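You operate a simulated robot arm through the tools that you are given. There is no shell and no other tool. Be economical: measure what you need, move in short steps, check, and stop when the job is done.

Carry out the task below with a simulated two-armed robot. There is one attempt and no reset: what you move stays moved.

JOB
Stack the small carton marked "No. 31" from the top of the cleaning table on top of the small carton marked "No. 34". Then take the purple rag and leave it on the top of the bath table. Then take the teal rag on the top of the service stand and put it away on the top of the cleaning table. Then put the purple spanner on the top of the charging shelf away on the top of the parts bench. Then put one of the grey tips from the top of the charging shelf on top of the flat black lamp. Then put the orange battery on the shelf of the bath table. Then put the green battery in the grey box. Do these in the order given.

It is judged by the outcome, as a careful person would: the job done as asked, and still so three seconds after it is handed in. It fails if anything else is knocked over, pushed out of place, dropped, spilled or broken.

ROBOT AND FRAMES
Two 7-joint arms with fingered hands on one trunk, on a base that drives. Base frame: it is fixed to the floor where the robot stands at the start and does not move with it; the origin is under the middle of the robot, x ahead of it, y to its left, z up; the surface under the hand at the start is at about z = 800. Lengths are in mm, angles in rad, forces in N, time in s.
The left shoulder is at the start at [147, 170, 1071], the right one opposite. With the tool pointing down near the work surface each hand reaches from about 420 to 860 mm from the robot's upright axis, wherever it stands, measured 20 degrees to its own side. Places, roughly: flat black lamp [-6250, -12250, 750]; green battery [-5500, -12500, 1250]; grey box (22x20x9 cm) [-3600, -11100, 700]; grey tip (5x5x5 cm) [-7100, -12300, 800]; orange battery [-5500, -12500, 1250]; purple rag (7x10x3 cm) [-8100, -12500, 600]; purple spanner [-6750, -12250, 750]; shelf of the bath table [-9800, -11100, 300]; small carton [750, 0, 750]; teal rag (7x10x3 cm) [-7900, -12500, 600]; top of the bath table [-9700, -11300, 700]; top of the cleaning table [600, 100, 800]; top of the parts bench [600, -5000, 900]. Payload 4 kg a hand.
Tool frame (each hand has its own): the origin (TCP) lies between the finger pads and is the grasp point; the fingertips stand 26 mm ahead of it; z points along the fingers, y is the line along which they close. The gripper opens to 132 mm. The gripper's body begins 73 mm behind the TCP. The gripper is a hand of 4 fingers: y runs from the thumb to the fingers, the wrist lies at [0, 0, -224] in the tool frame, and closing takes about 1.5 s.
Orientation is that of the tool frame in the base frame, as a unit quaternion [x, y, z, w]. With the fingers straight down and closing along the base's y, the tool's x points along the base's -x, its y along +y and its z along -z.

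CONTROLS
- The arms move only by the tool nudge_tool. It takes "left_increments", "right_increments" or both (then of equal length, played together; a hand with none holds still); each is a list of rows, each a list of 7 numbers: the closure, from 0 (fully open) to 1 (shut), then the shift along the tool's x, y, z in mm, then the turn, a rotation vector about the tool's x, y, z in degrees. In form: [[fingers, dx, dy, dz, rx, ry, rz], ...]. A call has 1 to 8 rows; each row is the pose to reach, as a shift and turn from the pose commanded when the call began, along the tool's axes at that moment. Rows are played at 5 a second. More than 50 mm and 0.15 rad between two rows, or a gripper value outside its range, and nothing of the call is played. Where a pose cannot be reached the arm comes as near as it can. A force on the tool above 40 N (or 10 N above the force at the start of the call, whichever is more), or a blocked arm, ends the call early, and 0.2 s more pass. The fingers move at their own pace (about 108 mm/s each) and stop on an object; they squeeze with about 30 N. The grip force told is the motor's: it shows also when the fingers shut on nothing. Time passes only in rows, and 0.2 s behind the last, so rows that repeat a pose let the fingers close. The reply holds the time, the measured pose of the TCP, the force on the tool along the base axes, the opening and the grip force, in the units named above and with some noise, with the torque about the TCP (base axes, N m) and any sound that the robot's microphone picked up.
- Cameras (640 x 400 px; columns grow to the right, rows downward): "scene" is now at [267.2, 3.9, 1246.1]; the picture's right is [0.04, -1.00, 0.00], its down [-0.55, -0.02, -0.83] and it looks along [0.83, 0.03, -0.55] (base axes); focal length 214 px, centre (320, 200). "left" rides on the left gripper at [-73, 6, -93] in its tool frame; the picture's right is [-0.08, -1.00, 0.00], its down [0.79, -0.06, -0.62] and it looks along [0.61, -0.05, 0.79] (tool axes); focal length 230 px, centre (320, 200). "right" rides on the right gripper at [73, 6, -94] in its tool frame; the picture's right is [-0.08, 1.00, 0.00], its down [-0.78, -0.06, -0.62] and it looks along [-0.61, -0.05, 0.79] (tool axes); focal length 230 px, centre (320, 200). There is no depth. A picture from a camera that has moved, and an enlarged one, comes with that camera's place and axes in the base frame and with its lens.
- snapshot(camera): a new picture of that camera. The clock stands still meanwhile.
- move_column(by): slides the trunk up (or, below 0, down) by that many mm; the arms and the scene camera ride with it, the base frame stays. It gives what a move gives, with no picture.
- steer(legs): drives the robot by 1 to 6 legs, each [ahead, left, turn to the left] in mm, mm and rad, along the robot's own axes; the way and the turn of a leg run together, so that a leg with both is an arc; at most 1500 mm and 3.142 rad a leg. The arms and the cameras ride along, it lands a little off, and it stops where it bumps. It gives what a move gives.
- set_grasp(shape, hand): the hand has 4 fingers and takes this shape, open, in about a second: jaw (thumb against the fingers, like two jaws); tri (thumb and two fingers); tip (a fingertip pinch); poke (one finger out to press); point (the index stretched); flat (the hand flat); cup (the hand cupped); fist (a fist). The gripper value then closes the fingers along that shape, each until it touches; the sizes above hold for jaw. It gives what a move gives, with no picture.
- pan_tilt(pan, tilt): turns the head with the scene camera to pan (to the left, within 1.396 rad either way) and tilt (down, from -0.506 to 1.204), counted from straight ahead of the robot. It gives what a move gives.
- inspect(camera, box): a new picture of the part [left, top, right, bottom] of that camera's present view, enlarged. The clock stands still meanwhile.
- finish_job(): hands the job in; it is judged then, once.

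Go step by step. Nothing tells you exact positions but the pictures and the camera data: compare them with the known pose of the tool, close in by small moves and look again before you grip or let go. The budget is 207 turns and 210 pictures, counting those below and the enlarged ones. Unless the task says otherwise, let go and move clear before handing in, and close with one line.

The tools are called after "Call:" as name(argument=value, ...) on one line, values as JSON. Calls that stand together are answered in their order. nudge_tool: Moves the arms, as the interface text tells. Its arguments: {"type":"object","properties":{"left_increments":{"type":"array"},"right_increments":{"type":"array"}},"required":[]} The other tools are called the same way: move_column (by) slides the trunk up or down; set_grasp (shape, hand) gives the hand a shape; steer (legs) drives the base; pan_tilt (pan, tilt) turns the head that bears the scene camera; snapshot (camera) takes a picture; inspect (camera, box) takes an enlarged picture of a part of a camera's view; finish_job () hands the job in.

At the start:

```text
time_s: 0.0
left_tool_pos: [450.6, 274.7, 1195.7]
left_ee_rot: [-0.001, 1.0, -0.001, 0.001]
left_contact_force: [-0.2, -0.6, -0.3]
left_moment: [-0.01, 0.02, 0.03]
left_gripper_width: 132.2
left_gripper_force: 0.0
left_shape: jaw
right_tool_pos: [456.0, -58.0, 1162.8]
right_ee_rot: [0.0, 1.0, 0.0, 0.001]
right_contact_force: [-0.2, 0.0, 0.4]
right_moment: [0.02, 0.0, 0.01]
right_gripper_width: 131.7
right_gripper_force: 0.0
right_shape: jaw
trunk travel left (down, up): [-90.0, 262.0]
robot x, y, heading: [1.7, 0.2, 0.001]
head pan, tilt: [0.04, 0.586]
```

scene: 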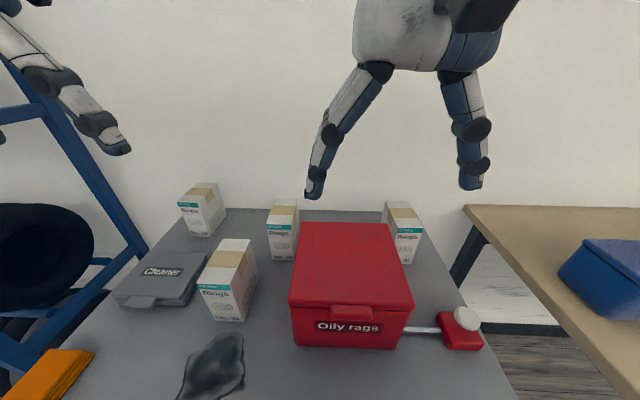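
right: 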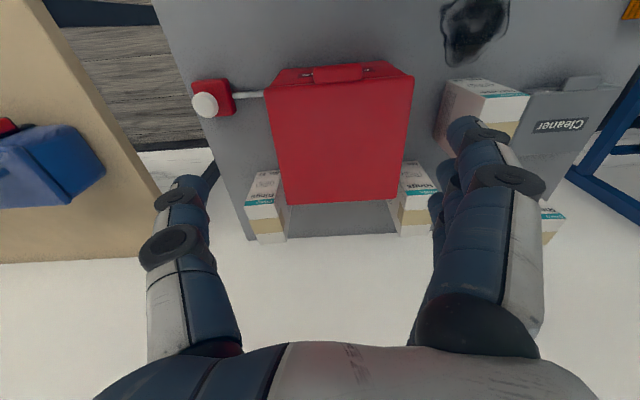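
left: 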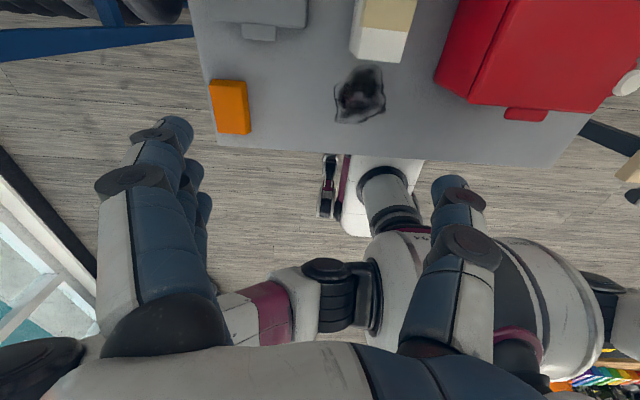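

I see four "Rings" cartons on the cleaning table, with a red "Oily rags" box among them. I will enlarge the view to read their numbers.

Call:
inspect(camera="scene", box=[170, 170, 310, 330])

Call:
inspect(camera="scene", box=[260, 180, 440, 280])

```text
2.50 times, centred on (240, 250) of scene
camera zoom: at [267.2, 3.9, 1246.1], right [0.04, -1.0, 0.0], down [-0.55, -0.02, -0.83], along [0.83, 0.03, -0.55], focal length 536 px, centre (520, 75)
```

zoom: 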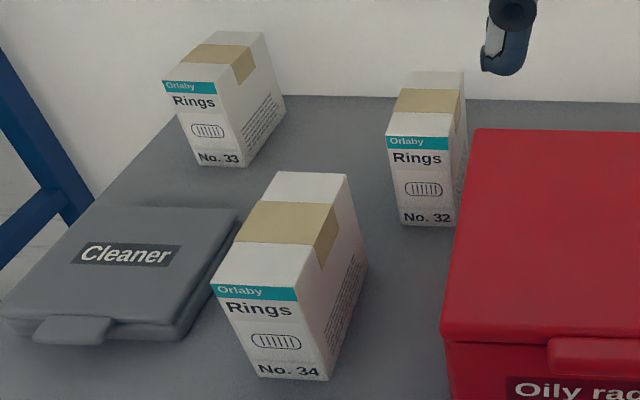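

```text
3.56 times, centred on (350, 230) of scene
camera zoom: at [267.2, 3.9, 1246.1], right [0.04, -1.0, 0.0], down [-0.55, -0.02, -0.83], along [0.83, 0.03, -0.55], focal length 763 px, centre (213, 93)
```

zoom: 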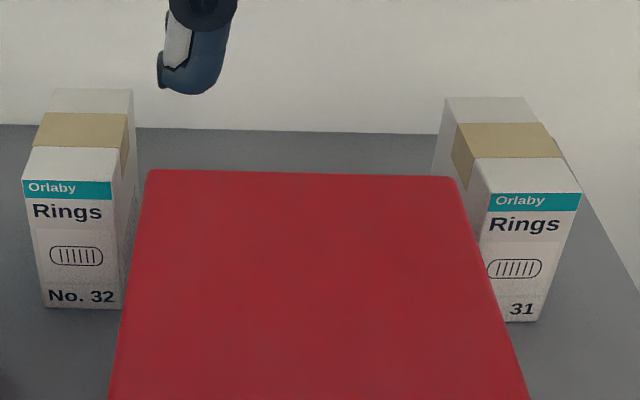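

No. 31 is at the far right, centred near [712, -192] with its top at about 915. No. 34 is near [545, 199]. I bring the right hand over No. 31.

Call:
nudge_tool(right_increments=[[0, -36, -19, 11, 0, 0, 0], [0, -73, -38, 23, 0, 0, 0], [0, -110, -57, 34, 0, 0, 0], [0, -146, -76, 46, 0, 0, 0], [0, -183, -95, 57, 0, 0, 0], [0, -220, -115, 69, 0, 0, 0], [0, -256, -134, 80, 0, 0, 0], [0, -256, -134, 80, 0, 0, 0]])

Call:
snapshot(camera="right")

Call:
snapshot(camera="scene")

```text
time_s: 1.8
left_tool_pos: [448.5, 274.6, 1195.6]
left_ee_rot: [-0.001, 1.0, -0.001, 0.002]
left_contact_force: [0.4, 0.5, 0.0]
left_moment: [-0.01, -0.01, 0.01]
left_gripper_width: 132.1
left_gripper_force: 0.1
left_shape: jaw
right_tool_pos: [710.8, -191.4, 1083.5]
right_ee_rot: [0.0, 1.0, 0.001, 0.0]
right_contact_force: [-0.4, -0.6, 0.5]
right_moment: [0.0, -0.01, 0.02]
right_gripper_width: 132.0
right_gripper_force: 0.0
right_shape: jaw
trunk travel left (down, up): [-90.0, 262.0]
robot x, y, heading: [-0.4, 1.9, -0.0]
head pan, tilt: [0.04, 0.586]
```

```text
204 pictures are left
camera right: at [637.0, -186.6, 1176.5], right [0.08, 1.0, 0.0], down [0.78, -0.06, 0.62], along [0.62, -0.05, -0.79], focal length 230 px, centre (320, 200)
```

right: 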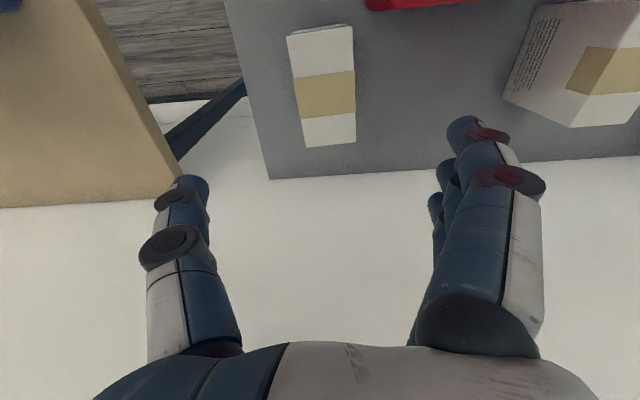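

```text
203 pictures are left
camera scene: at [266.3, 3.9, 1246.5], right [0.04, -1.0, 0.0], down [-0.55, -0.02, -0.83], along [0.83, 0.03, -0.55], focal length 214 px, centre (320, 200)
```

scene: 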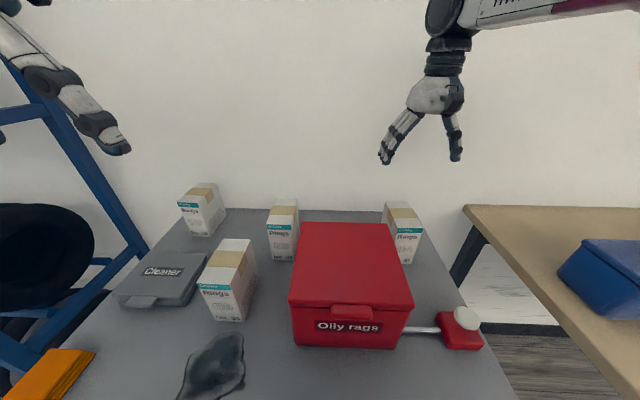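

The carton's top is centred near [702, -187] and is yawed about 3°. I lower the hand around it.

Call:
nudge_tool(right_increments=[[0, 4, 4, 40, 0, 0, -3], [0, 4, 4, 85, 0, 0, -3], [0, 4, 4, 125, 0, 0, -3], [0, 4, 4, 165, 0, 0, -3], [0, 4, 4, 190, 0, 0, -3], [0, 4, 4, 207, 0, 0, -3], [0, 4, 4, 207, 0, 0, -3]])

Call:
snapshot(camera="right")

Call:
snapshot(camera="scene")

```text
time_s: 3.4
left_tool_pos: [449.5, 274.3, 1195.8]
left_ee_rot: [-0.001, 1.0, -0.001, 0.001]
left_contact_force: [-0.3, 0.1, 0.3]
left_moment: [0.0, 0.02, -0.01]
left_gripper_width: 132.0
left_gripper_force: 0.1
left_shape: jaw
right_tool_pos: [707.3, -187.9, 875.3]
right_ee_rot: [-0.026, 1.0, 0.001, 0.0]
right_contact_force: [-0.3, 0.3, -0.4]
right_moment: [0.01, 0.0, 0.0]
right_gripper_width: 132.0
right_gripper_force: 0.0
right_shape: jaw
trunk travel left (down, up): [-90.0, 262.0]
robot x, y, heading: [0.3, -1.0, 0.008]
head pan, tilt: [0.04, 0.586]
```

```text
202 pictures are left
camera right: at [633.9, -186.9, 967.8], right [0.03, 1.0, 0.0], down [0.79, -0.02, 0.62], along [0.62, -0.02, -0.79], focal length 230 px, centre (320, 200)
```

right: 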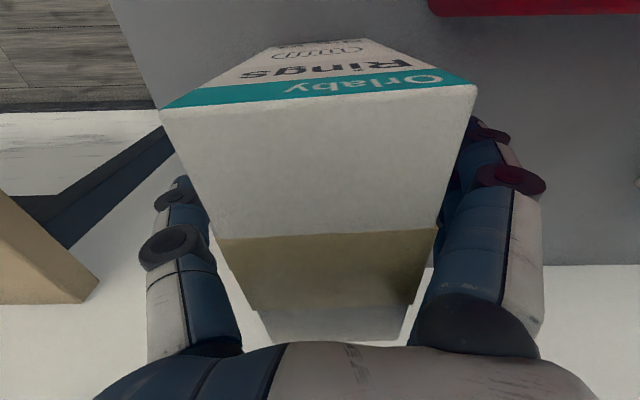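

```text
201 pictures are left
camera scene: at [267.0, 3.9, 1246.2], right [0.04, -1.0, 0.0], down [-0.55, -0.02, -0.83], along [0.83, 0.03, -0.55], focal length 214 px, centre (320, 200)
```

scene: 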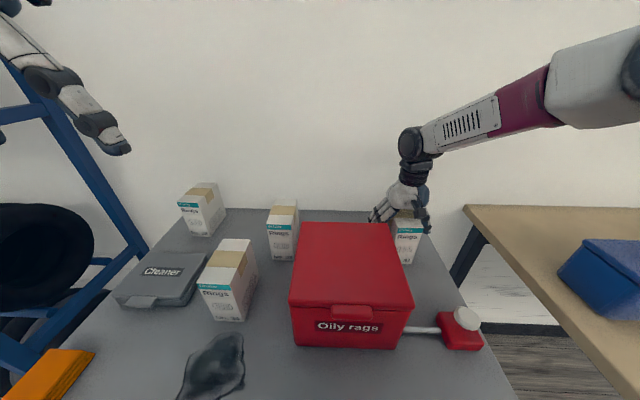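

The carton is centred between the thumb and fingers. I close, then lift.

Call:
nudge_tool(right_increments=[[1, 0, 0, 0, 0, 0, 0], [1, 0, 0, 0, 0, 0, 0], [1, 0, 0, 0, 0, 0, 0], [1, 0, 0, 0, 0, 0, 0], [1, 0, 0, 0, 0, 0, 0], [1, 0, 0, 0, 0, 0, 0], [1, 0, 0, 0, 0, 0, 0], [1, 0, 0, -3, 0, 0, 0]])

Call:
nudge_tool(right_increments=[[1, 0, 0, -20, 0, 0, 0], [1, 0, 0, -50, 0, 0, 0], [1, 0, 0, -90, 0, 0, 0], [1, 0, 0, -130, 0, 0, 0], [1, 0, 0, -170, 0, 0, 0], [1, 0, 0, -200, 0, 0, 0], [1, 0, 0, -200, 0, 0, 0]])

Call:
snapshot(camera="right")

Call:
snapshot(camera="scene")

```text
time_s: 5.2
left_tool_pos: [449.9, 273.4, 1195.7]
left_ee_rot: [0.0, 1.0, -0.001, 0.0]
left_contact_force: [0.3, -0.2, -0.7]
left_moment: [0.0, -0.02, 0.01]
left_gripper_width: 132.2
left_gripper_force: 0.3
left_shape: jaw
right_tool_pos: [708.3, -188.2, 878.1]
right_ee_rot: [-0.027, 1.0, -0.001, 0.0]
right_contact_force: [1.1, -0.8, -2.3]
right_moment: [0.0, -0.05, 0.04]
right_gripper_width: 53.6
right_gripper_force: 29.7
right_shape: jaw
trunk travel left (down, up): [-90.0, 262.0]
robot x, y, heading: [-2.3, 1.8, -0.001]
head pan, tilt: [0.04, 0.586]
```

```text
time_s: 6.8
left_tool_pos: [450.0, 274.7, 1195.1]
left_ee_rot: [-0.001, 1.0, -0.001, 0.001]
left_contact_force: [-0.1, 0.2, 0.2]
left_moment: [-0.02, 0.0, 0.02]
left_gripper_width: 131.9
left_gripper_force: 0.0
left_shape: jaw
right_tool_pos: [707.7, -187.8, 1078.0]
right_ee_rot: [-0.026, 1.0, 0.0, 0.001]
right_contact_force: [-0.2, -0.9, -2.4]
right_moment: [0.02, -0.02, -0.01]
right_gripper_width: 53.7
right_gripper_force: 29.9
right_shape: jaw
trunk travel left (down, up): [-90.0, 262.0]
robot x, y, heading: [4.1, 1.6, -0.004]
head pan, tilt: [0.04, 0.586]
```

```text
200 pictures are left
camera right: at [635.2, -186.6, 1170.9], right [0.03, 1.0, 0.0], down [0.79, -0.02, 0.62], along [0.62, -0.02, -0.79], focal length 230 px, centre (320, 200)
```

right: 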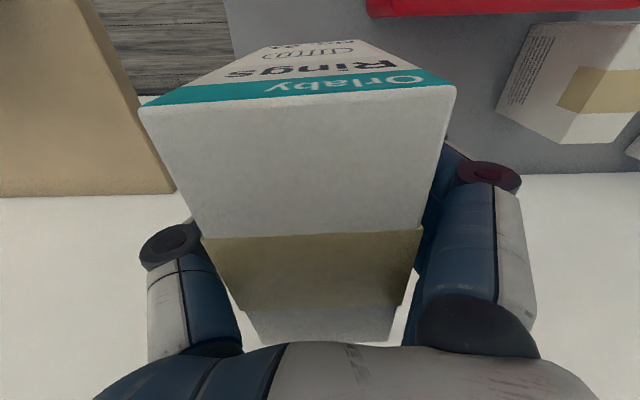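

```text
199 pictures are left
camera scene: at [267.7, 3.8, 1245.9], right [0.04, -1.0, 0.0], down [-0.55, -0.02, -0.83], along [0.83, 0.03, -0.55], focal length 214 px, centre (320, 200)
```

scene: 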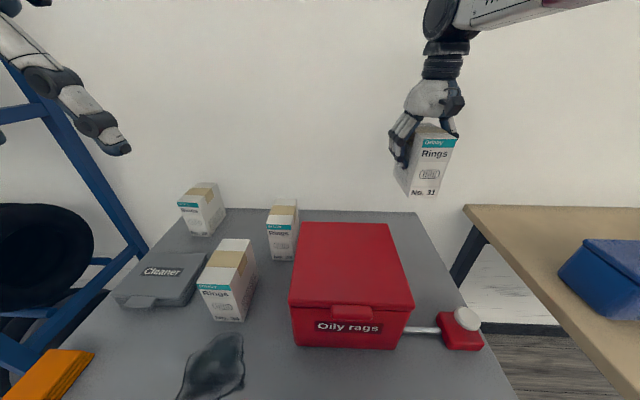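

I hold No. 31 level. I move the left hand up and out of the way, while bringing the carton over toward No. 34.

Call:
nudge_tool(left_increments=[[0, 10, 15, -12, 0, 0, 0], [0, 20, 30, -24, 0, 0, 0], [0, 30, 45, -36, 0, 0, 0], [0, 40, 60, -48, 0, 0, 0], [0, 50, 75, -60, 0, 0, 0], [0, 60, 95, -72, 0, 0, 0], [0, 70, 110, -85, 0, 0, 0], [0, 80, 130, -100, 0, 0, 0]], right_increments=[[1, 10, 30, -5, 0, 0, 0], [1, 20, 65, -10, 0, 0, 0], [1, 35, 100, -10, 0, 0, 0], [1, 50, 135, -10, 0, 0, 0], [1, 65, 175, -10, 0, 0, 0], [1, 80, 215, -10, 0, 0, 0], [1, 95, 255, -10, 0, 0, 0], [1, 105, 290, -10, 0, 0, 0]])

Call:
nudge_tool(right_increments=[[1, 10, 30, 0, 0, 0, 0], [1, 20, 65, 0, 0, 0, 0], [1, 28, 95, 0, 0, 0, 0], [1, 33, 108, 0, 0, 0, 0], [1, 33, 108, 0, 0, 0, 0]])

Call:
snapshot(camera="right")

Call:
snapshot(camera="scene")

```text
time_s: 8.6
left_tool_pos: [435.7, 290.1, 1176.7]
left_ee_rot: [0.0, 1.0, 0.0, 0.001]
left_contact_force: [-0.8, 0.0, 0.0]
left_moment: [0.01, -0.04, -0.01]
left_gripper_width: 131.8
left_gripper_force: 0.1
left_shape: jaw
left hand out of reach, approached as far as the arm can: row 1, 2, 3, 4, 5, 6, 7, 8
right_tool_pos: [591.5, 89.2, 1094.1]
right_ee_rot: [-0.02, 1.0, 0.009, 0.0]
right_contact_force: [0.3, -0.2, -2.2]
right_moment: [0.02, -0.05, -0.02]
right_gripper_width: 53.7
right_gripper_force: 30.0
right_shape: jaw
trunk travel left (down, up): [-90.0, 262.0]
robot x, y, heading: [2.8, -0.0, -0.002]
head pan, tilt: [0.04, 0.586]
```

```text
time_s: 10.0
left_tool_pos: [434.7, 289.7, 1175.4]
left_ee_rot: [0.0, 1.0, 0.0, 0.001]
left_contact_force: [-0.3, 0.1, -0.2]
left_moment: [0.0, 0.04, 0.02]
left_gripper_width: 131.8
left_gripper_force: 0.3
left_shape: jaw
right_tool_pos: [595.4, 145.0, 1119.3]
right_ee_rot: [0.023, 0.999, 0.036, 0.003]
right_contact_force: [0.4, -0.3, -1.0]
right_moment: [0.01, -0.05, -0.01]
right_gripper_width: 53.7
right_gripper_force: 29.8
right_shape: jaw
right hand out of reach, approached as far as the arm can: row 4, 5
trunk travel left (down, up): [-90.0, 262.0]
robot x, y, heading: [-2.5, 1.9, -0.006]
head pan, tilt: [0.04, 0.586]
stopped in row 5 (right hand): the arm was blocked; the commanded pose is now the measured one
```

```text
198 pictures are left
camera right: at [520.6, 147.3, 1212.3], right [0.12, 0.99, 0.07], down [0.78, -0.14, 0.61], along [0.62, -0.02, -0.79], focal length 230 px, centre (320, 200)
```

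right: 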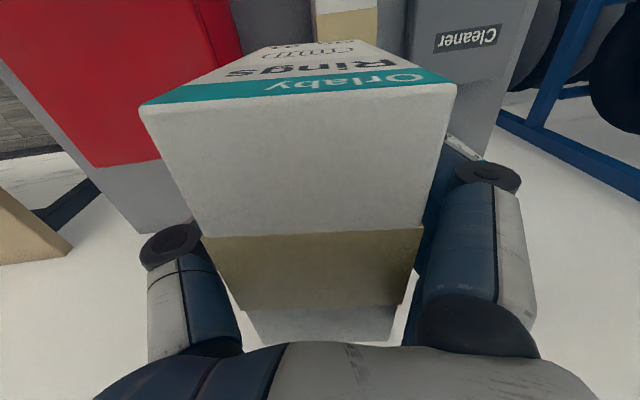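

```text
197 pictures are left
camera scene: at [267.4, 3.4, 1246.0], right [0.04, -1.0, 0.0], down [-0.55, -0.02, -0.83], along [0.83, 0.03, -0.55], focal length 214 px, centre (320, 200)
```

scene: 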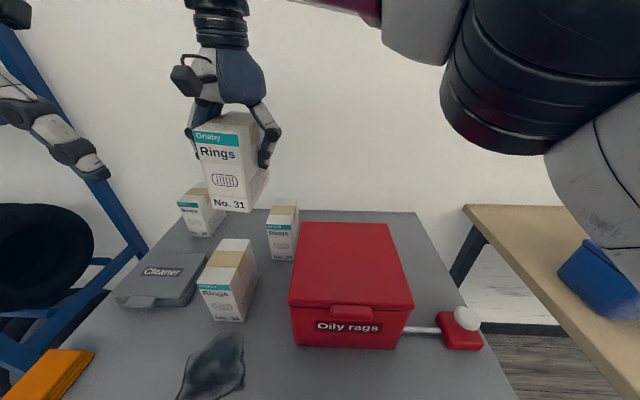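

The right arm reaches its limit here, so the base must shift left. I check the space on the left first.

Call:
pan_tilt(pan=1.2, tilt=0.7)

Call:
snapshot(camera="scene")

Call:
snapshot(camera="left")

```text
time_s: 11.4
left_tool_pos: [434.2, 291.2, 1176.5]
left_ee_rot: [-0.001, 1.0, 0.0, 0.001]
left_contact_force: [0.1, 0.3, -0.9]
left_moment: [0.01, 0.04, 0.0]
left_gripper_width: 131.9
left_gripper_force: 0.0
left_shape: jaw
right_tool_pos: [594.8, 147.1, 1118.9]
right_ee_rot: [0.021, 0.999, 0.036, 0.004]
right_contact_force: [0.2, 0.2, -1.5]
right_moment: [0.0, -0.05, -0.02]
right_gripper_width: 53.4
right_gripper_force: 30.1
right_shape: jaw
trunk travel left (down, up): [-90.0, 262.0]
robot x, y, heading: [-2.5, 3.1, -0.002]
head pan, tilt: [1.201, 0.7]
```

```text
196 pictures are left
camera scene: at [209.5, 79.5, 1236.2], right [0.93, -0.36, 0.0], down [-0.23, -0.6, -0.76], along [0.28, 0.71, -0.64], focal length 214 px, centre (320, 200)
```

scene: 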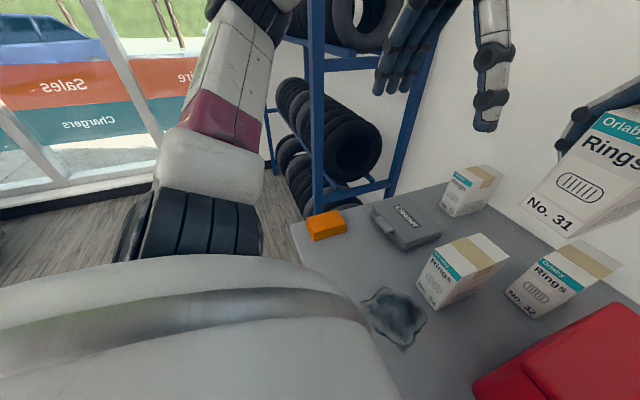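

```text
195 pictures are left
camera left: at [508.1, 296.4, 1269.5], right [0.08, -1.0, 0.0], down [-0.79, -0.06, 0.61], along [-0.61, -0.05, -0.79], focal length 230 px, centre (320, 200)
```

left: 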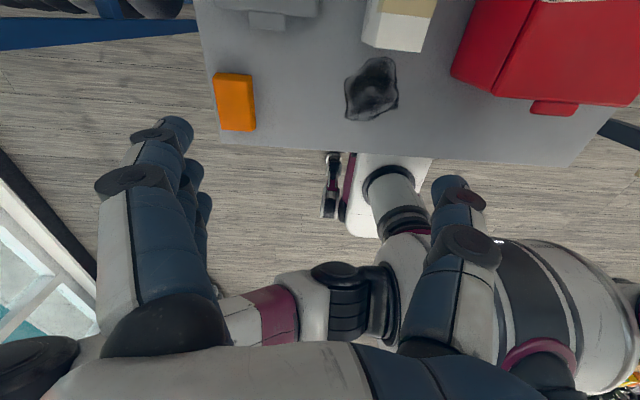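

The space on the left is clear to about y = 1300. I back off 100 mm and strafe left 250 mm.

Call:
steer(legs=[[-100, 0, 0], [0, 250, 0]])

Call:
pan_tilt(pan=0.0, tilt=0.65)

Call:
snapshot(camera="scene")

```text
time_s: 14.9
left_tool_pos: [335.4, 540.2, 1176.7]
left_ee_rot: [0.0, 1.0, -0.002, 0.001]
left_contact_force: [0.0, -0.1, 0.6]
left_moment: [-0.01, 0.0, -0.02]
left_gripper_width: 132.1
left_gripper_force: 0.0
left_shape: jaw
right_tool_pos: [495.1, 394.6, 1121.6]
right_ee_rot: [0.023, 0.999, 0.034, 0.003]
right_contact_force: [-0.8, 0.2, -3.7]
right_moment: [-0.01, -0.03, 0.03]
right_gripper_width: 53.7
right_gripper_force: 30.2
right_shape: jaw
trunk travel left (down, up): [-90.0, 262.0]
robot x, y, heading: [-101.4, 246.3, -0.001]
head pan, tilt: [1.201, 0.7]
```

```text
time_s: 16.3
left_tool_pos: [335.6, 541.9, 1175.0]
left_ee_rot: [-0.001, 1.0, 0.0, 0.001]
left_contact_force: [-0.2, 0.1, 0.3]
left_moment: [0.01, 0.03, -0.01]
left_gripper_width: 131.9
left_gripper_force: 0.1
left_shape: jaw
right_tool_pos: [495.8, 395.8, 1120.1]
right_ee_rot: [0.022, 0.999, 0.035, 0.003]
right_contact_force: [-0.3, 0.0, -2.2]
right_moment: [-0.01, -0.05, 0.0]
right_gripper_width: 53.5
right_gripper_force: 30.0
right_shape: jaw
trunk travel left (down, up): [-90.0, 262.0]
robot x, y, heading: [-98.9, 248.9, -0.001]
head pan, tilt: [0.0, 0.649]
```

```text
194 pictures are left
camera scene: at [166.2, 250.7, 1240.5], right [0.0, -1.0, 0.0], down [-0.6, 0.0, -0.8], along [0.8, 0.0, -0.6], focal length 214 px, centre (320, 200)
```

scene: 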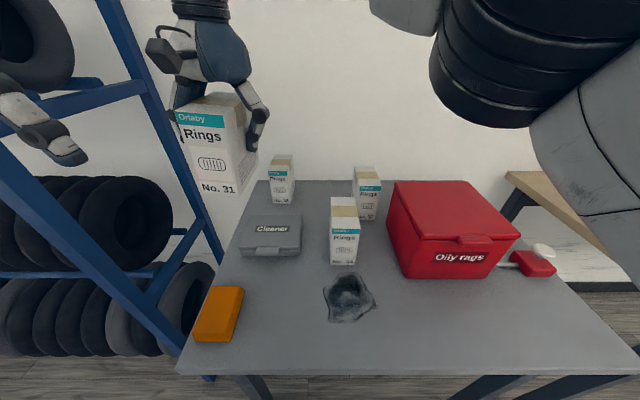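

Call:
inspect(camera="scene", box=[300, 180, 380, 280])

Call:
nudge_tool(right_increments=[[1, -10, -40, -3, 0, 0, -2], [1, -20, -80, -3, 0, 0, -4], [1, -30, -120, -3, 0, 0, -6], [1, -40, -160, -3, 0, 0, -6], [1, -50, -195, -3, 0, 0, -6], [1, -50, -195, -3, 0, 0, -6]])

```text
4.00 times, centred on (340, 230) of scene
camera zoom: at [166.2, 250.7, 1240.5], right [0.0, -1.0, 0.0], down [-0.6, 0.0, -0.8], along [0.8, 0.0, -0.6], focal length 858 px, centre (240, 80)
```

zoom: 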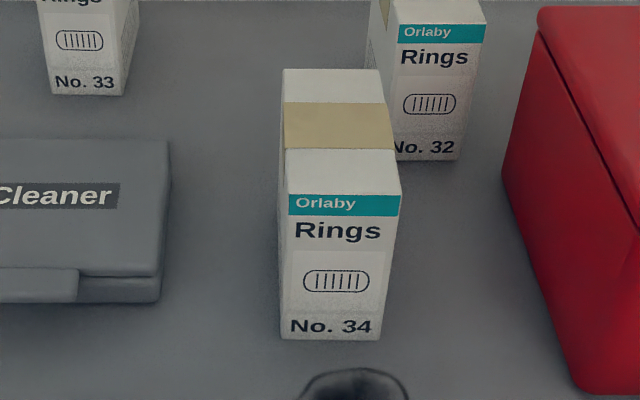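

```text
time_s: 17.7
left_tool_pos: [335.1, 540.4, 1175.0]
left_ee_rot: [0.0, 1.0, -0.001, 0.002]
left_contact_force: [0.7, -0.7, -0.6]
left_moment: [-0.03, 0.01, -0.02]
left_gripper_width: 131.7
left_gripper_force: 0.1
left_shape: jaw
right_tool_pos: [534.7, 199.9, 1110.4]
right_ee_rot: [-0.031, 0.999, 0.035, 0.005]
right_contact_force: [-0.3, -0.1, -1.9]
right_moment: [0.0, 0.0, -0.02]
right_gripper_width: 53.6
right_gripper_force: 30.4
right_shape: jaw
trunk travel left (down, up): [-90.0, 262.0]
robot x, y, heading: [-103.2, 251.1, -0.002]
head pan, tilt: [0.0, 0.649]
```

No. 34's top is centred near [546, 196, 920]. I level the hand and align it above, then look.

Call:
nudge_tool(right_increments=[[1, -8, 0, 5, 2, 0.2, 1], [1, -16, 0, 10, 4, 0.4, 2], [1, -16, 0, 10, 4, 0.4, 2]])

Call:
snapshot(camera="scene")

Call:
snapshot(camera="right")

```text
time_s: 18.5
left_tool_pos: [334.7, 540.5, 1176.2]
left_ee_rot: [0.0, 1.0, -0.001, 0.001]
left_contact_force: [-0.5, -0.4, 0.5]
left_moment: [-0.03, 0.0, 0.0]
left_gripper_width: 132.0
left_gripper_force: 0.1
left_shape: jaw
right_tool_pos: [552.4, 201.6, 1099.9]
right_ee_rot: [-0.012, 1.0, 0.0, 0.002]
right_contact_force: [-0.6, 0.0, -2.0]
right_moment: [0.02, 0.01, -0.01]
right_gripper_width: 53.4
right_gripper_force: 29.4
right_shape: jaw
trunk travel left (down, up): [-90.0, 262.0]
robot x, y, heading: [-99.8, 250.5, 0.001]
head pan, tilt: [0.0, 0.649]
```

```text
192 pictures are left
camera scene: at [166.1, 250.4, 1240.6], right [0.0, -1.0, 0.0], down [-0.6, 0.0, -0.8], along [0.8, 0.0, -0.6], focal length 214 px, centre (320, 200)
```

scene: 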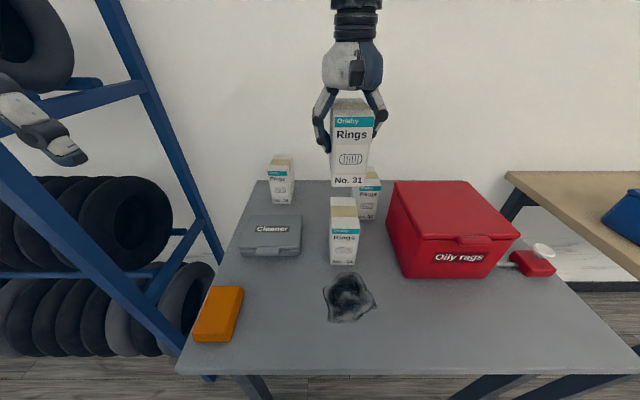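

```text
191 pictures are left
camera right: at [477.7, 204.1, 1192.4], right [0.05, 1.0, 0.0], down [0.78, -0.04, 0.62], along [0.62, -0.03, -0.78], focal length 230 px, centre (320, 200)
```

right: 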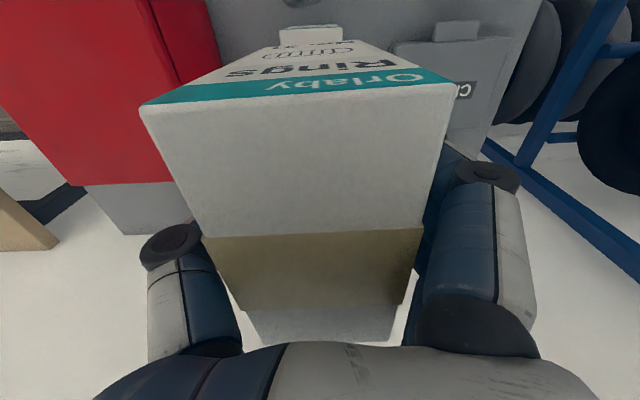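

Call:
inspect(camera="scene", box=[300, 100, 400, 270])

```text
2.35 times, centred on (350, 185) of scene
camera zoom: at [166.1, 250.4, 1240.6], right [0.0, -1.0, 0.0], down [-0.6, 0.0, -0.8], along [0.8, 0.0, -0.6], focal length 505 px, centre (249, 235)
```

zoom: 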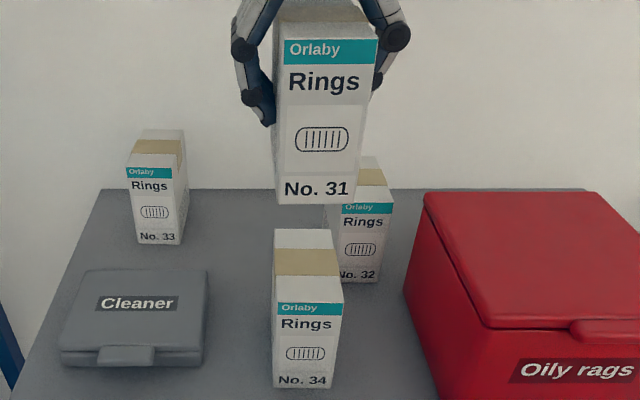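

No. 31 is about 4 mm to the left of No. 34 and 3° off. I correct that and lower to just above it.

Call:
nudge_tool(right_increments=[[1, 1, -4, 25, 0, 0, 1.5], [1, 1, -4, 50, 0, 0, 2.5], [1, 1, -4, 75, 0, 0, 2.5], [1, 1, -4, 88, 0, 0, 2.5], [1, 1, -4, 88, 0, 0, 2.5]])

Call:
inspect(camera="scene", box=[300, 130, 400, 280])

```text
time_s: 19.7
left_tool_pos: [334.8, 540.2, 1175.7]
left_ee_rot: [0.0, 1.0, -0.001, 0.002]
left_contact_force: [-0.4, -0.8, 0.5]
left_moment: [0.03, -0.02, 0.0]
left_gripper_width: 131.7
left_gripper_force: 0.0
left_shape: jaw
right_tool_pos: [552.0, 197.9, 1010.8]
right_ee_rot: [0.01, 1.0, 0.0, 0.002]
right_contact_force: [-0.7, 0.3, -2.1]
right_moment: [-0.04, 0.0, 0.04]
right_gripper_width: 53.3
right_gripper_force: 29.8
right_shape: jaw
trunk travel left (down, up): [-90.0, 262.0]
robot x, y, heading: [-98.2, 250.0, -0.002]
head pan, tilt: [0.0, 0.649]
```

```text
2.67 times, centred on (350, 205) of scene
camera zoom: at [166.2, 250.5, 1240.6], right [0.0, -1.0, 0.0], down [-0.6, 0.0, -0.8], along [0.8, 0.0, -0.6], focal length 572 px, centre (240, 187)
```

zoom: 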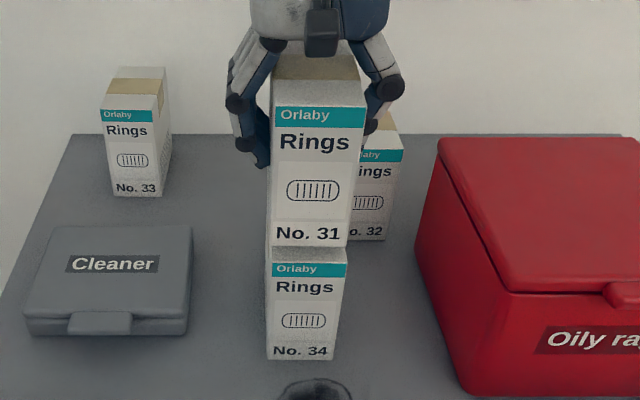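

It is aligned with a gap of around 14 mm. I lower gently to contact.

Call:
nudge_tool(right_increments=[[1, 0, 0, 6, 0, 0, 0], [1, 0, 0, 10, 0, 0, 0], [1, 0, 0, 13, 0, 0, 0], [1, 0, 0, 13, 0, 0, 0]])

Call:
inspect(camera="scene", box=[300, 130, 400, 280])

```text
time_s: 20.7
left_tool_pos: [334.4, 540.5, 1176.0]
left_ee_rot: [0.0, 1.0, -0.001, 0.002]
left_contact_force: [0.9, -0.7, 0.9]
left_moment: [-0.01, 0.04, 0.01]
left_gripper_width: 131.8
left_gripper_force: 0.0
left_shape: jaw
right_tool_pos: [552.0, 198.2, 999.3]
right_ee_rot: [0.01, 1.0, 0.0, 0.002]
right_contact_force: [1.0, 0.6, 2.5]
right_moment: [0.0, 0.0, -0.01]
right_gripper_width: 53.6
right_gripper_force: 29.8
right_shape: jaw
trunk travel left (down, up): [-90.0, 262.0]
robot x, y, heading: [-99.0, 249.2, 0.0]
head pan, tilt: [0.0, 0.649]
```

```text
2.67 times, centred on (350, 205) of scene
camera zoom: at [165.8, 250.5, 1240.8], right [0.0, -1.0, 0.0], down [-0.6, 0.0, -0.8], along [0.8, 0.0, -0.6], focal length 572 px, centre (240, 187)
```

zoom: 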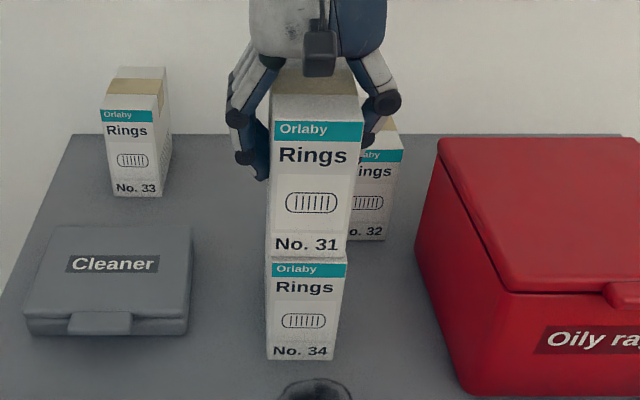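

Contact is felt, since the force changed sign. I open and rise.

Call:
nudge_tool(right_increments=[[0.5, 0, 0, 0, 0, 0, 0], [0, 0, 0, 0, 0, 0, 0], [0, 0, 0, 0, 0, 0, 0], [0, 0, 0, 0, 0, 0, 0], [0, 0, 0, 0, 0, 0, 0], [0, 0, 0, 0, 0, 0, 0]])

Call:
nudge_tool(right_increments=[[0, 0, 0, -25, 0, 0, 0], [0, 0, 0, -60, 0, 0, 0], [0, 0, 0, -100, 0, 0, 0], [0, 0, 0, -130, 0, 0, 0]])

Call:
snapshot(camera="scene")

```text
time_s: 22.1
left_tool_pos: [335.1, 540.4, 1176.5]
left_ee_rot: [0.0, 1.0, -0.001, 0.001]
left_contact_force: [-0.6, 0.0, 0.1]
left_moment: [-0.02, -0.07, -0.01]
left_gripper_width: 132.0
left_gripper_force: 0.1
left_shape: jaw
right_tool_pos: [552.5, 197.4, 999.1]
right_ee_rot: [0.009, 1.0, 0.0, 0.002]
right_contact_force: [0.0, -1.3, 0.7]
right_moment: [-0.04, -0.04, 0.0]
right_gripper_width: 131.7
right_gripper_force: 0.0
right_shape: jaw
trunk travel left (down, up): [-90.0, 262.0]
robot x, y, heading: [-97.9, 253.1, 0.004]
head pan, tilt: [0.0, 0.649]
```

```text
time_s: 23.1
left_tool_pos: [335.2, 541.1, 1176.0]
left_ee_rot: [0.0, 1.0, -0.001, 0.002]
left_contact_force: [-0.3, 0.5, -0.3]
left_moment: [-0.01, 0.01, -0.03]
left_gripper_width: 132.0
left_gripper_force: 0.1
left_shape: jaw
right_tool_pos: [550.4, 197.4, 1130.5]
right_ee_rot: [0.01, 1.0, 0.0, 0.002]
right_contact_force: [1.0, 0.7, -0.2]
right_moment: [0.04, -0.02, -0.01]
right_gripper_width: 131.8
right_gripper_force: 0.1
right_shape: jaw
trunk travel left (down, up): [-90.0, 262.0]
robot x, y, heading: [-97.9, 248.4, -0.005]
head pan, tilt: [0.0, 0.649]
```

```text
187 pictures are left
camera scene: at [165.8, 250.6, 1240.7], right [0.0, -1.0, 0.0], down [-0.6, 0.0, -0.8], along [0.8, 0.0, -0.6], focal length 214 px, centre (320, 200)
```

scene: 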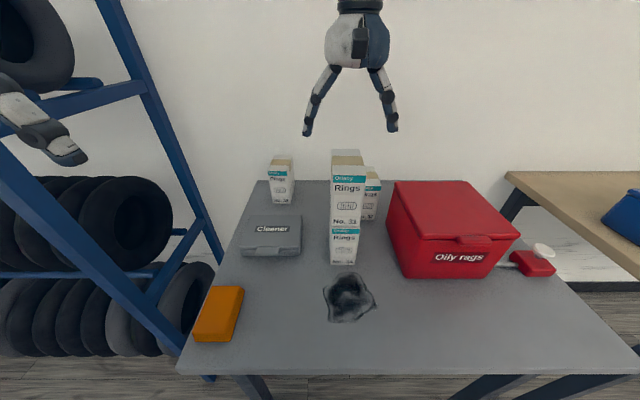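

The stack stands well. I retract the right hand, back off from the table and look around for the route to the service stand.

Call:
nudge_tool(right_increments=[[0, 40, -20, -20, 0, 0, 0], [0, 80, -50, -40, 0, 0, 0], [0, 120, -90, -50, 0, 0, 0], [0, 160, -120, -50, 0, 0, 0], [0, 200, -150, -50, 0, 0, 0]])

Call:
steer(legs=[[-700, 0, 0]])

Call:
pan_tilt(pan=-1.39, tilt=0.2)

Call:
snapshot(camera="scene")

```text
refused: row 2 steps farther than a row can; nothing moved
```

```text
time_s: 27.0
left_tool_pos: [-362.9, 540.5, 1176.6]
left_ee_rot: [0.006, 1.0, -0.001, 0.001]
left_contact_force: [-0.7, 1.0, -0.3]
left_moment: [0.0, -0.02, -0.02]
left_gripper_width: 132.0
left_gripper_force: 0.2
left_shape: jaw
right_tool_pos: [-151.0, 194.3, 1128.2]
right_ee_rot: [0.016, 1.0, 0.0, 0.002]
right_contact_force: [0.8, 0.2, -0.6]
right_moment: [0.02, -0.05, 0.04]
right_gripper_width: 131.8
right_gripper_force: 0.2
right_shape: jaw
trunk travel left (down, up): [-90.0, 262.0]
robot x, y, heading: [-802.0, 257.8, -0.013]
head pan, tilt: [0.0, 0.649]
```

```text
time_s: 28.5
left_tool_pos: [-362.0, 540.1, 1175.9]
left_ee_rot: [0.006, 1.0, -0.001, 0.001]
left_contact_force: [0.3, 0.1, 0.1]
left_moment: [0.05, -0.02, -0.02]
left_gripper_width: 131.9
left_gripper_force: 0.1
left_shape: jaw
right_tool_pos: [-151.3, 194.5, 1128.0]
right_ee_rot: [0.015, 1.0, 0.001, 0.002]
right_contact_force: [0.2, 1.0, -0.3]
right_moment: [-0.01, 0.03, -0.02]
right_gripper_width: 132.0
right_gripper_force: 0.0
right_shape: jaw
trunk travel left (down, up): [-90.0, 262.0]
robot x, y, heading: [-799.6, 255.2, -0.013]
head pan, tilt: [-1.389, 0.201]
```

```text
186 pictures are left
camera scene: at [-606.2, 161.5, 1281.6], right [-0.99, -0.17, 0.0], down [-0.03, 0.2, -0.98], along [0.16, -0.97, -0.2], focal length 214 px, centre (320, 200)
```

scene: 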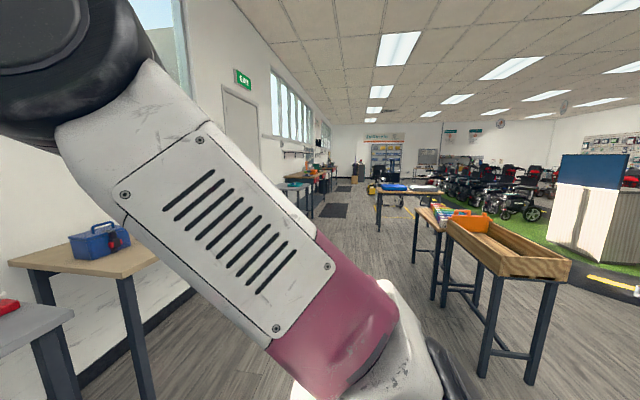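

The shop opens along -y, with benches on the wall side and tables on the other. I tuck the right hand in and turn to face down the aisle.

Call:
nudge_tool(right_increments=[[0, 40, 0, -10, 0, 0, 0], [0, 80, -10, -20, 0, 0, 0], [0, 120, -20, -30, 0, 0, 0], [0, 160, -35, -40, 0, 0, 0], [0, 190, -50, -50, 0, 0, 0], [0, 200, -80, -60, 0, 0, 0]])

Call:
steer(legs=[[0, 0, -1.57]])

Call:
pan_tilt(pan=0, tilt=0.2)

Call:
snapshot(camera="scene")

```text
time_s: 29.9
left_tool_pos: [-362.1, 539.9, 1175.5]
left_ee_rot: [0.006, 1.0, 0.0, 0.002]
left_contact_force: [-0.2, -0.1, 0.1]
left_moment: [-0.02, -0.01, 0.03]
left_gripper_width: 132.0
left_gripper_force: 0.0
left_shape: jaw
right_tool_pos: [-353.3, 118.9, 1188.5]
right_ee_rot: [0.016, 1.0, 0.001, 0.003]
right_contact_force: [-0.7, -0.5, 0.6]
right_moment: [0.04, 0.04, 0.0]
right_gripper_width: 131.9
right_gripper_force: 0.0
right_shape: jaw
trunk travel left (down, up): [-90.0, 262.0]
robot x, y, heading: [-801.7, 260.2, -0.013]
head pan, tilt: [-1.389, 0.201]
```

```text
time_s: 34.1
left_tool_pos: [-517.3, -183.4, 1176.4]
left_ee_rot: [0.712, 0.702, -0.001, 0.0]
left_contact_force: [0.3, -1.1, -0.1]
left_moment: [0.01, -0.06, -0.02]
left_gripper_width: 132.1
left_gripper_force: 0.1
left_shape: jaw
right_tool_pos: [-937.4, -190.8, 1187.2]
right_ee_rot: [0.719, 0.695, -0.002, 0.002]
right_contact_force: [0.5, 0.6, -0.2]
right_moment: [0.04, 0.01, 0.0]
right_gripper_width: 132.0
right_gripper_force: 0.0
right_shape: jaw
trunk travel left (down, up): [-90.0, 262.0]
robot x, y, heading: [-803.4, 254.8, -1.585]
head pan, tilt: [-1.389, 0.201]
```

```text
time_s: 35.7
left_tool_pos: [-517.2, -183.3, 1176.3]
left_ee_rot: [0.713, 0.702, -0.001, 0.0]
left_contact_force: [0.4, 0.4, -0.2]
left_moment: [-0.04, 0.01, 0.01]
left_gripper_width: 131.8
left_gripper_force: 0.1
left_shape: jaw
right_tool_pos: [-937.4, -191.7, 1187.2]
right_ee_rot: [0.72, 0.694, -0.002, 0.002]
right_contact_force: [0.7, 0.7, 0.1]
right_moment: [0.0, 0.01, -0.01]
right_gripper_width: 132.0
right_gripper_force: 0.0
right_shape: jaw
trunk travel left (down, up): [-90.0, 262.0]
robot x, y, heading: [-803.3, 253.1, -1.583]
head pan, tilt: [0.0, 0.201]
```

```text
185 pictures are left
camera scene: at [-805.7, -16.6, 1281.7], right [-1.0, 0.02, 0.0], down [0.0, 0.2, -0.98], along [-0.02, -0.98, -0.2], focal length 214 px, centre (320, 200)
```

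scene: 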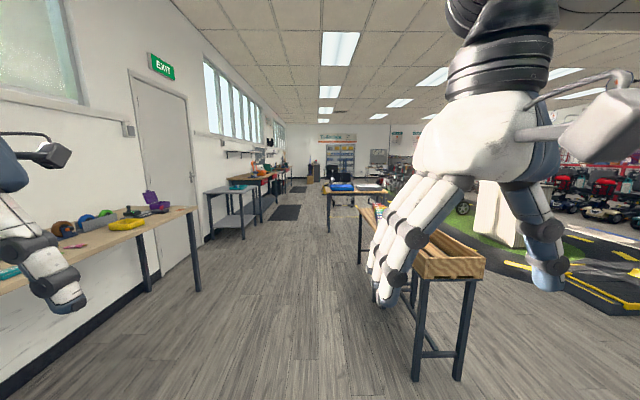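

The aisle is clear between x of about -1000 and 350. I shift toward its middle and drive down it.

Call:
steer(legs=[[0, 450, 0.012], [1500, 0, 0], [1500, 0, 0], [1500, 0, 0]])

Call:
snapshot(camera="scene")

```text
time_s: 61.3
left_tool_pos: [-6.7, -4688.3, 1175.7]
left_ee_rot: [0.699, 0.715, -0.002, 0.0]
left_contact_force: [1.1, 0.1, -0.8]
left_moment: [-0.01, 0.02, 0.0]
left_gripper_width: 131.9
left_gripper_force: 0.0
left_shape: jaw
right_tool_pos: [-426.4, -4710.9, 1188.2]
right_ee_rot: [0.706, 0.708, -0.002, 0.001]
right_contact_force: [-0.3, 0.6, -0.2]
right_moment: [0.01, -0.07, -0.01]
right_gripper_width: 132.0
right_gripper_force: 0.1
right_shape: jaw
trunk travel left (down, up): [-90.0, 262.0]
robot x, y, heading: [-311.6, -4261.2, -1.553]
head pan, tilt: [0.0, 0.201]
```

```text
184 pictures are left
camera scene: at [-301.1, -4532.5, 1281.7], right [-1.0, -0.02, 0.0], down [0.0, 0.2, -0.98], along [0.02, -0.98, -0.2], focal length 214 px, centre (320, 200)
```

scene: 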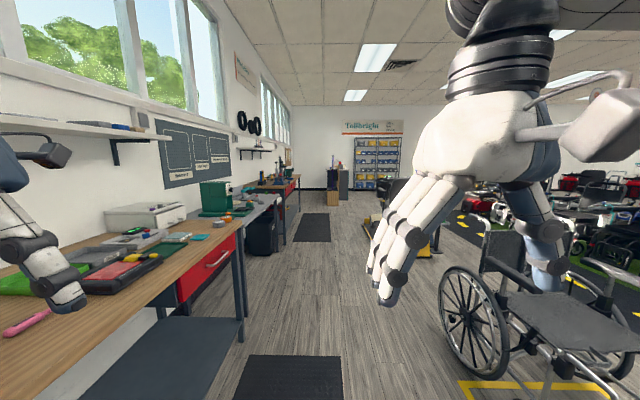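

The parts bench lies on the left and a wheelchair on the right. I go on straight down the aisle.

Call:
steer(legs=[[0, 0, -0.018], [1500, 0, 0], [1500, 0, 0]])

Call:
snapshot(camera="scene")

Call:
pan_tilt(pan=-1.0, tilt=0.2)

Call:
snapshot(camera="scene")

```text
time_s: 76.1
left_tool_pos: [-0.8, -7703.4, 1175.8]
left_ee_rot: [0.703, 0.711, -0.001, -0.001]
left_contact_force: [0.0, 0.6, 0.2]
left_moment: [0.01, 0.01, -0.01]
left_gripper_width: 131.8
left_gripper_force: 0.1
left_shape: jaw
right_tool_pos: [-421.3, -7723.1, 1188.4]
right_ee_rot: [0.709, 0.705, -0.002, 0.002]
right_contact_force: [-0.1, 0.0, 0.5]
right_moment: [0.02, 0.0, -0.06]
right_gripper_width: 132.2
right_gripper_force: 0.0
right_shape: jaw
trunk travel left (down, up): [-90.0, 262.0]
robot x, y, heading: [-294.4, -7271.0, -1.557]
head pan, tilt: [0.0, 0.201]
```

```text
183 pictures are left
camera scene: at [-294.5, -7543.6, 1281.7], right [-1.0, -0.01, 0.0], down [0.0, 0.2, -0.98], along [0.01, -0.98, -0.2], focal length 214 px, centre (320, 200)
```

scene: 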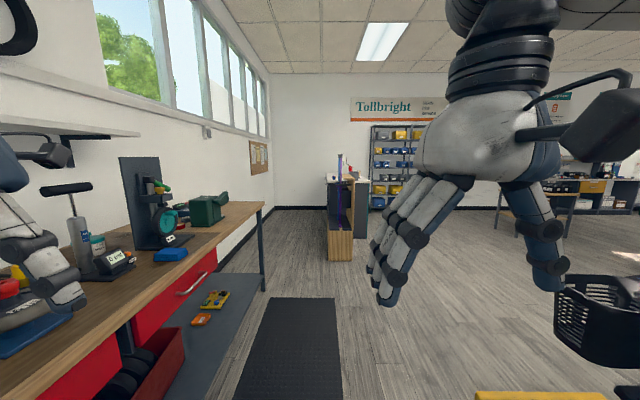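

```text
time_s: 77.4
left_tool_pos: [-0.5, -7702.2, 1176.3]
left_ee_rot: [0.703, 0.712, -0.002, 0.0]
left_contact_force: [-0.1, 0.2, -0.6]
left_moment: [-0.01, 0.0, -0.03]
left_gripper_width: 132.2
left_gripper_force: 0.1
left_shape: jaw
right_tool_pos: [-421.9, -7721.3, 1188.1]
right_ee_rot: [0.709, 0.705, -0.002, 0.002]
right_contact_force: [-0.6, 0.0, -0.6]
right_moment: [0.0, 0.03, 0.0]
right_gripper_width: 131.7
right_gripper_force: 0.2
right_shape: jaw
trunk travel left (down, up): [-90.0, 262.0]
robot x, y, heading: [-297.6, -7268.9, -1.565]
head pan, tilt: [-1.0, 0.201]
```

```text
182 pictures are left
camera scene: at [-373.3, -7501.7, 1281.7], right [-0.55, 0.83, 0.0], down [0.17, 0.11, -0.98], along [-0.82, -0.54, -0.2], focal length 214 px, centre (320, 200)
```

scene: 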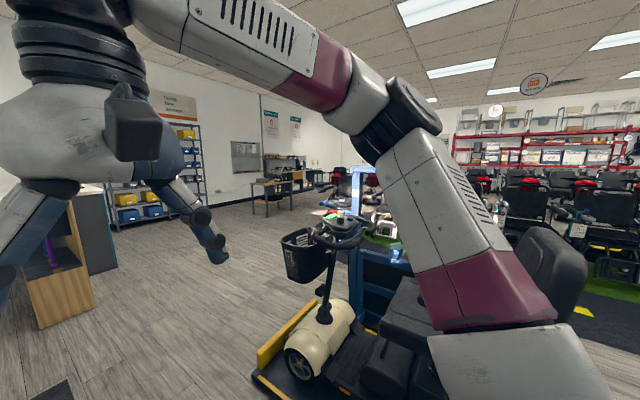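

A mobility scooter on a platform is on the right, and a counter stands ahead near y = -9950. I will pass between them along y of about -9150, facing -x.

Call:
steer(legs=[[1500, 0, 0], [360, 0, 0], [0, 0, -1.57]])

Call:
pan_tilt(pan=0.35, tilt=0.2)

Call:
snapshot(camera="scene")

```text
time_s: 90.6
left_tool_pos: [-703.2, -9426.7, 1177.0]
left_ee_rot: [1.0, 0.007, -0.001, 0.0]
left_contact_force: [0.3, -0.4, 0.3]
left_moment: [-0.03, 0.01, -0.02]
left_gripper_width: 131.9
left_gripper_force: 0.1
left_shape: jaw
right_tool_pos: [-721.9, -9007.8, 1187.6]
right_ee_rot: [1.0, -0.003, -0.003, 0.0]
right_contact_force: [0.5, 0.8, 0.6]
right_moment: [-0.02, -0.01, -0.01]
right_gripper_width: 131.9
right_gripper_force: 0.2
right_shape: jaw
trunk travel left (down, up): [-90.0, 262.0]
robot x, y, heading: [-274.7, -9134.5, -3.13]
head pan, tilt: [-1.0, 0.201]
```

```text
time_s: 92.1
left_tool_pos: [-701.8, -9426.7, 1176.1]
left_ee_rot: [1.0, 0.006, -0.002, -0.001]
left_contact_force: [-0.3, 0.8, 0.0]
left_moment: [-0.06, 0.0, 0.0]
left_gripper_width: 131.8
left_gripper_force: 0.0
left_shape: jaw
right_tool_pos: [-722.3, -9006.7, 1188.1]
right_ee_rot: [1.0, -0.003, -0.003, 0.0]
right_contact_force: [-0.5, -0.1, -0.4]
right_moment: [0.02, 0.02, 0.0]
right_gripper_width: 132.1
right_gripper_force: 0.1
right_shape: jaw
trunk travel left (down, up): [-90.0, 262.0]
robot x, y, heading: [-269.1, -9130.6, -3.13]
head pan, tilt: [0.351, 0.201]
```

```text
181 pictures are left
camera scene: at [-538.7, -9165.6, 1281.7], right [-0.35, 0.94, 0.0], down [0.19, 0.07, -0.98], along [-0.92, -0.35, -0.2], focal length 214 px, centre (320, 200)
```

scene: 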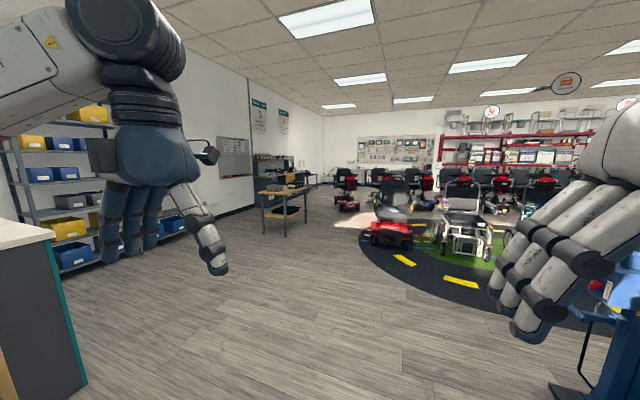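

The desk with the grey box is at about [-3500, -11200], and the display island is north of y = -9700. I drive through between them along y of about -10200.

Call:
steer(legs=[[1100, 0, -0.012], [1000, 1050, 0], [1000, 0, 0]])

Call:
pan_tilt(pan=0.3, tilt=0.2)

Call:
snapshot(camera="scene")

```text
time_s: 111.7
left_tool_pos: [-3815.3, -10463.6, 1176.3]
left_ee_rot: [1.0, -0.006, -0.002, -0.001]
left_contact_force: [0.7, 0.2, -0.4]
left_moment: [0.04, -0.02, 0.0]
left_gripper_width: 132.0
left_gripper_force: 0.1
left_shape: jaw
right_tool_pos: [-3824.4, -10042.7, 1188.5]
right_ee_rot: [1.0, -0.014, -0.003, 0.0]
right_contact_force: [0.6, 0.2, -0.5]
right_moment: [0.0, -0.01, -0.01]
right_gripper_width: 132.0
right_gripper_force: 0.1
right_shape: jaw
trunk travel left (down, up): [-90.0, 262.0]
robot x, y, heading: [-3378.9, -10176.9, 3.136]
head pan, tilt: [0.351, 0.201]
```

```text
time_s: 112.3
left_tool_pos: [-3815.2, -10463.6, 1176.6]
left_ee_rot: [1.0, -0.006, -0.001, -0.002]
left_contact_force: [0.4, -0.2, 0.2]
left_moment: [0.0, 0.01, 0.0]
left_gripper_width: 131.9
left_gripper_force: 0.1
left_shape: jaw
right_tool_pos: [-3825.4, -10043.2, 1188.9]
right_ee_rot: [1.0, -0.014, -0.002, 0.0]
right_contact_force: [-1.3, 0.3, -0.5]
right_moment: [0.01, -0.01, -0.01]
right_gripper_width: 131.8
right_gripper_force: 0.0
right_shape: jaw
trunk travel left (down, up): [-90.0, 262.0]
robot x, y, heading: [-3379.0, -10176.8, 3.13]
head pan, tilt: [0.3, 0.201]
```

```text
180 pictures are left
camera scene: at [-3646.9, -10201.4, 1281.6], right [-0.29, 0.96, 0.0], down [0.19, 0.06, -0.98], along [-0.94, -0.28, -0.2], focal length 214 px, centre (320, 200)
```

scene: 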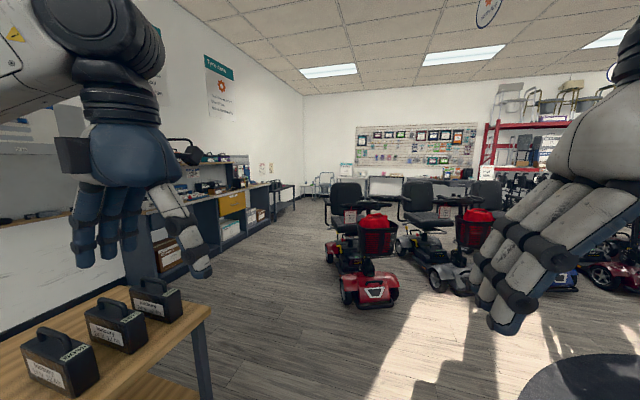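

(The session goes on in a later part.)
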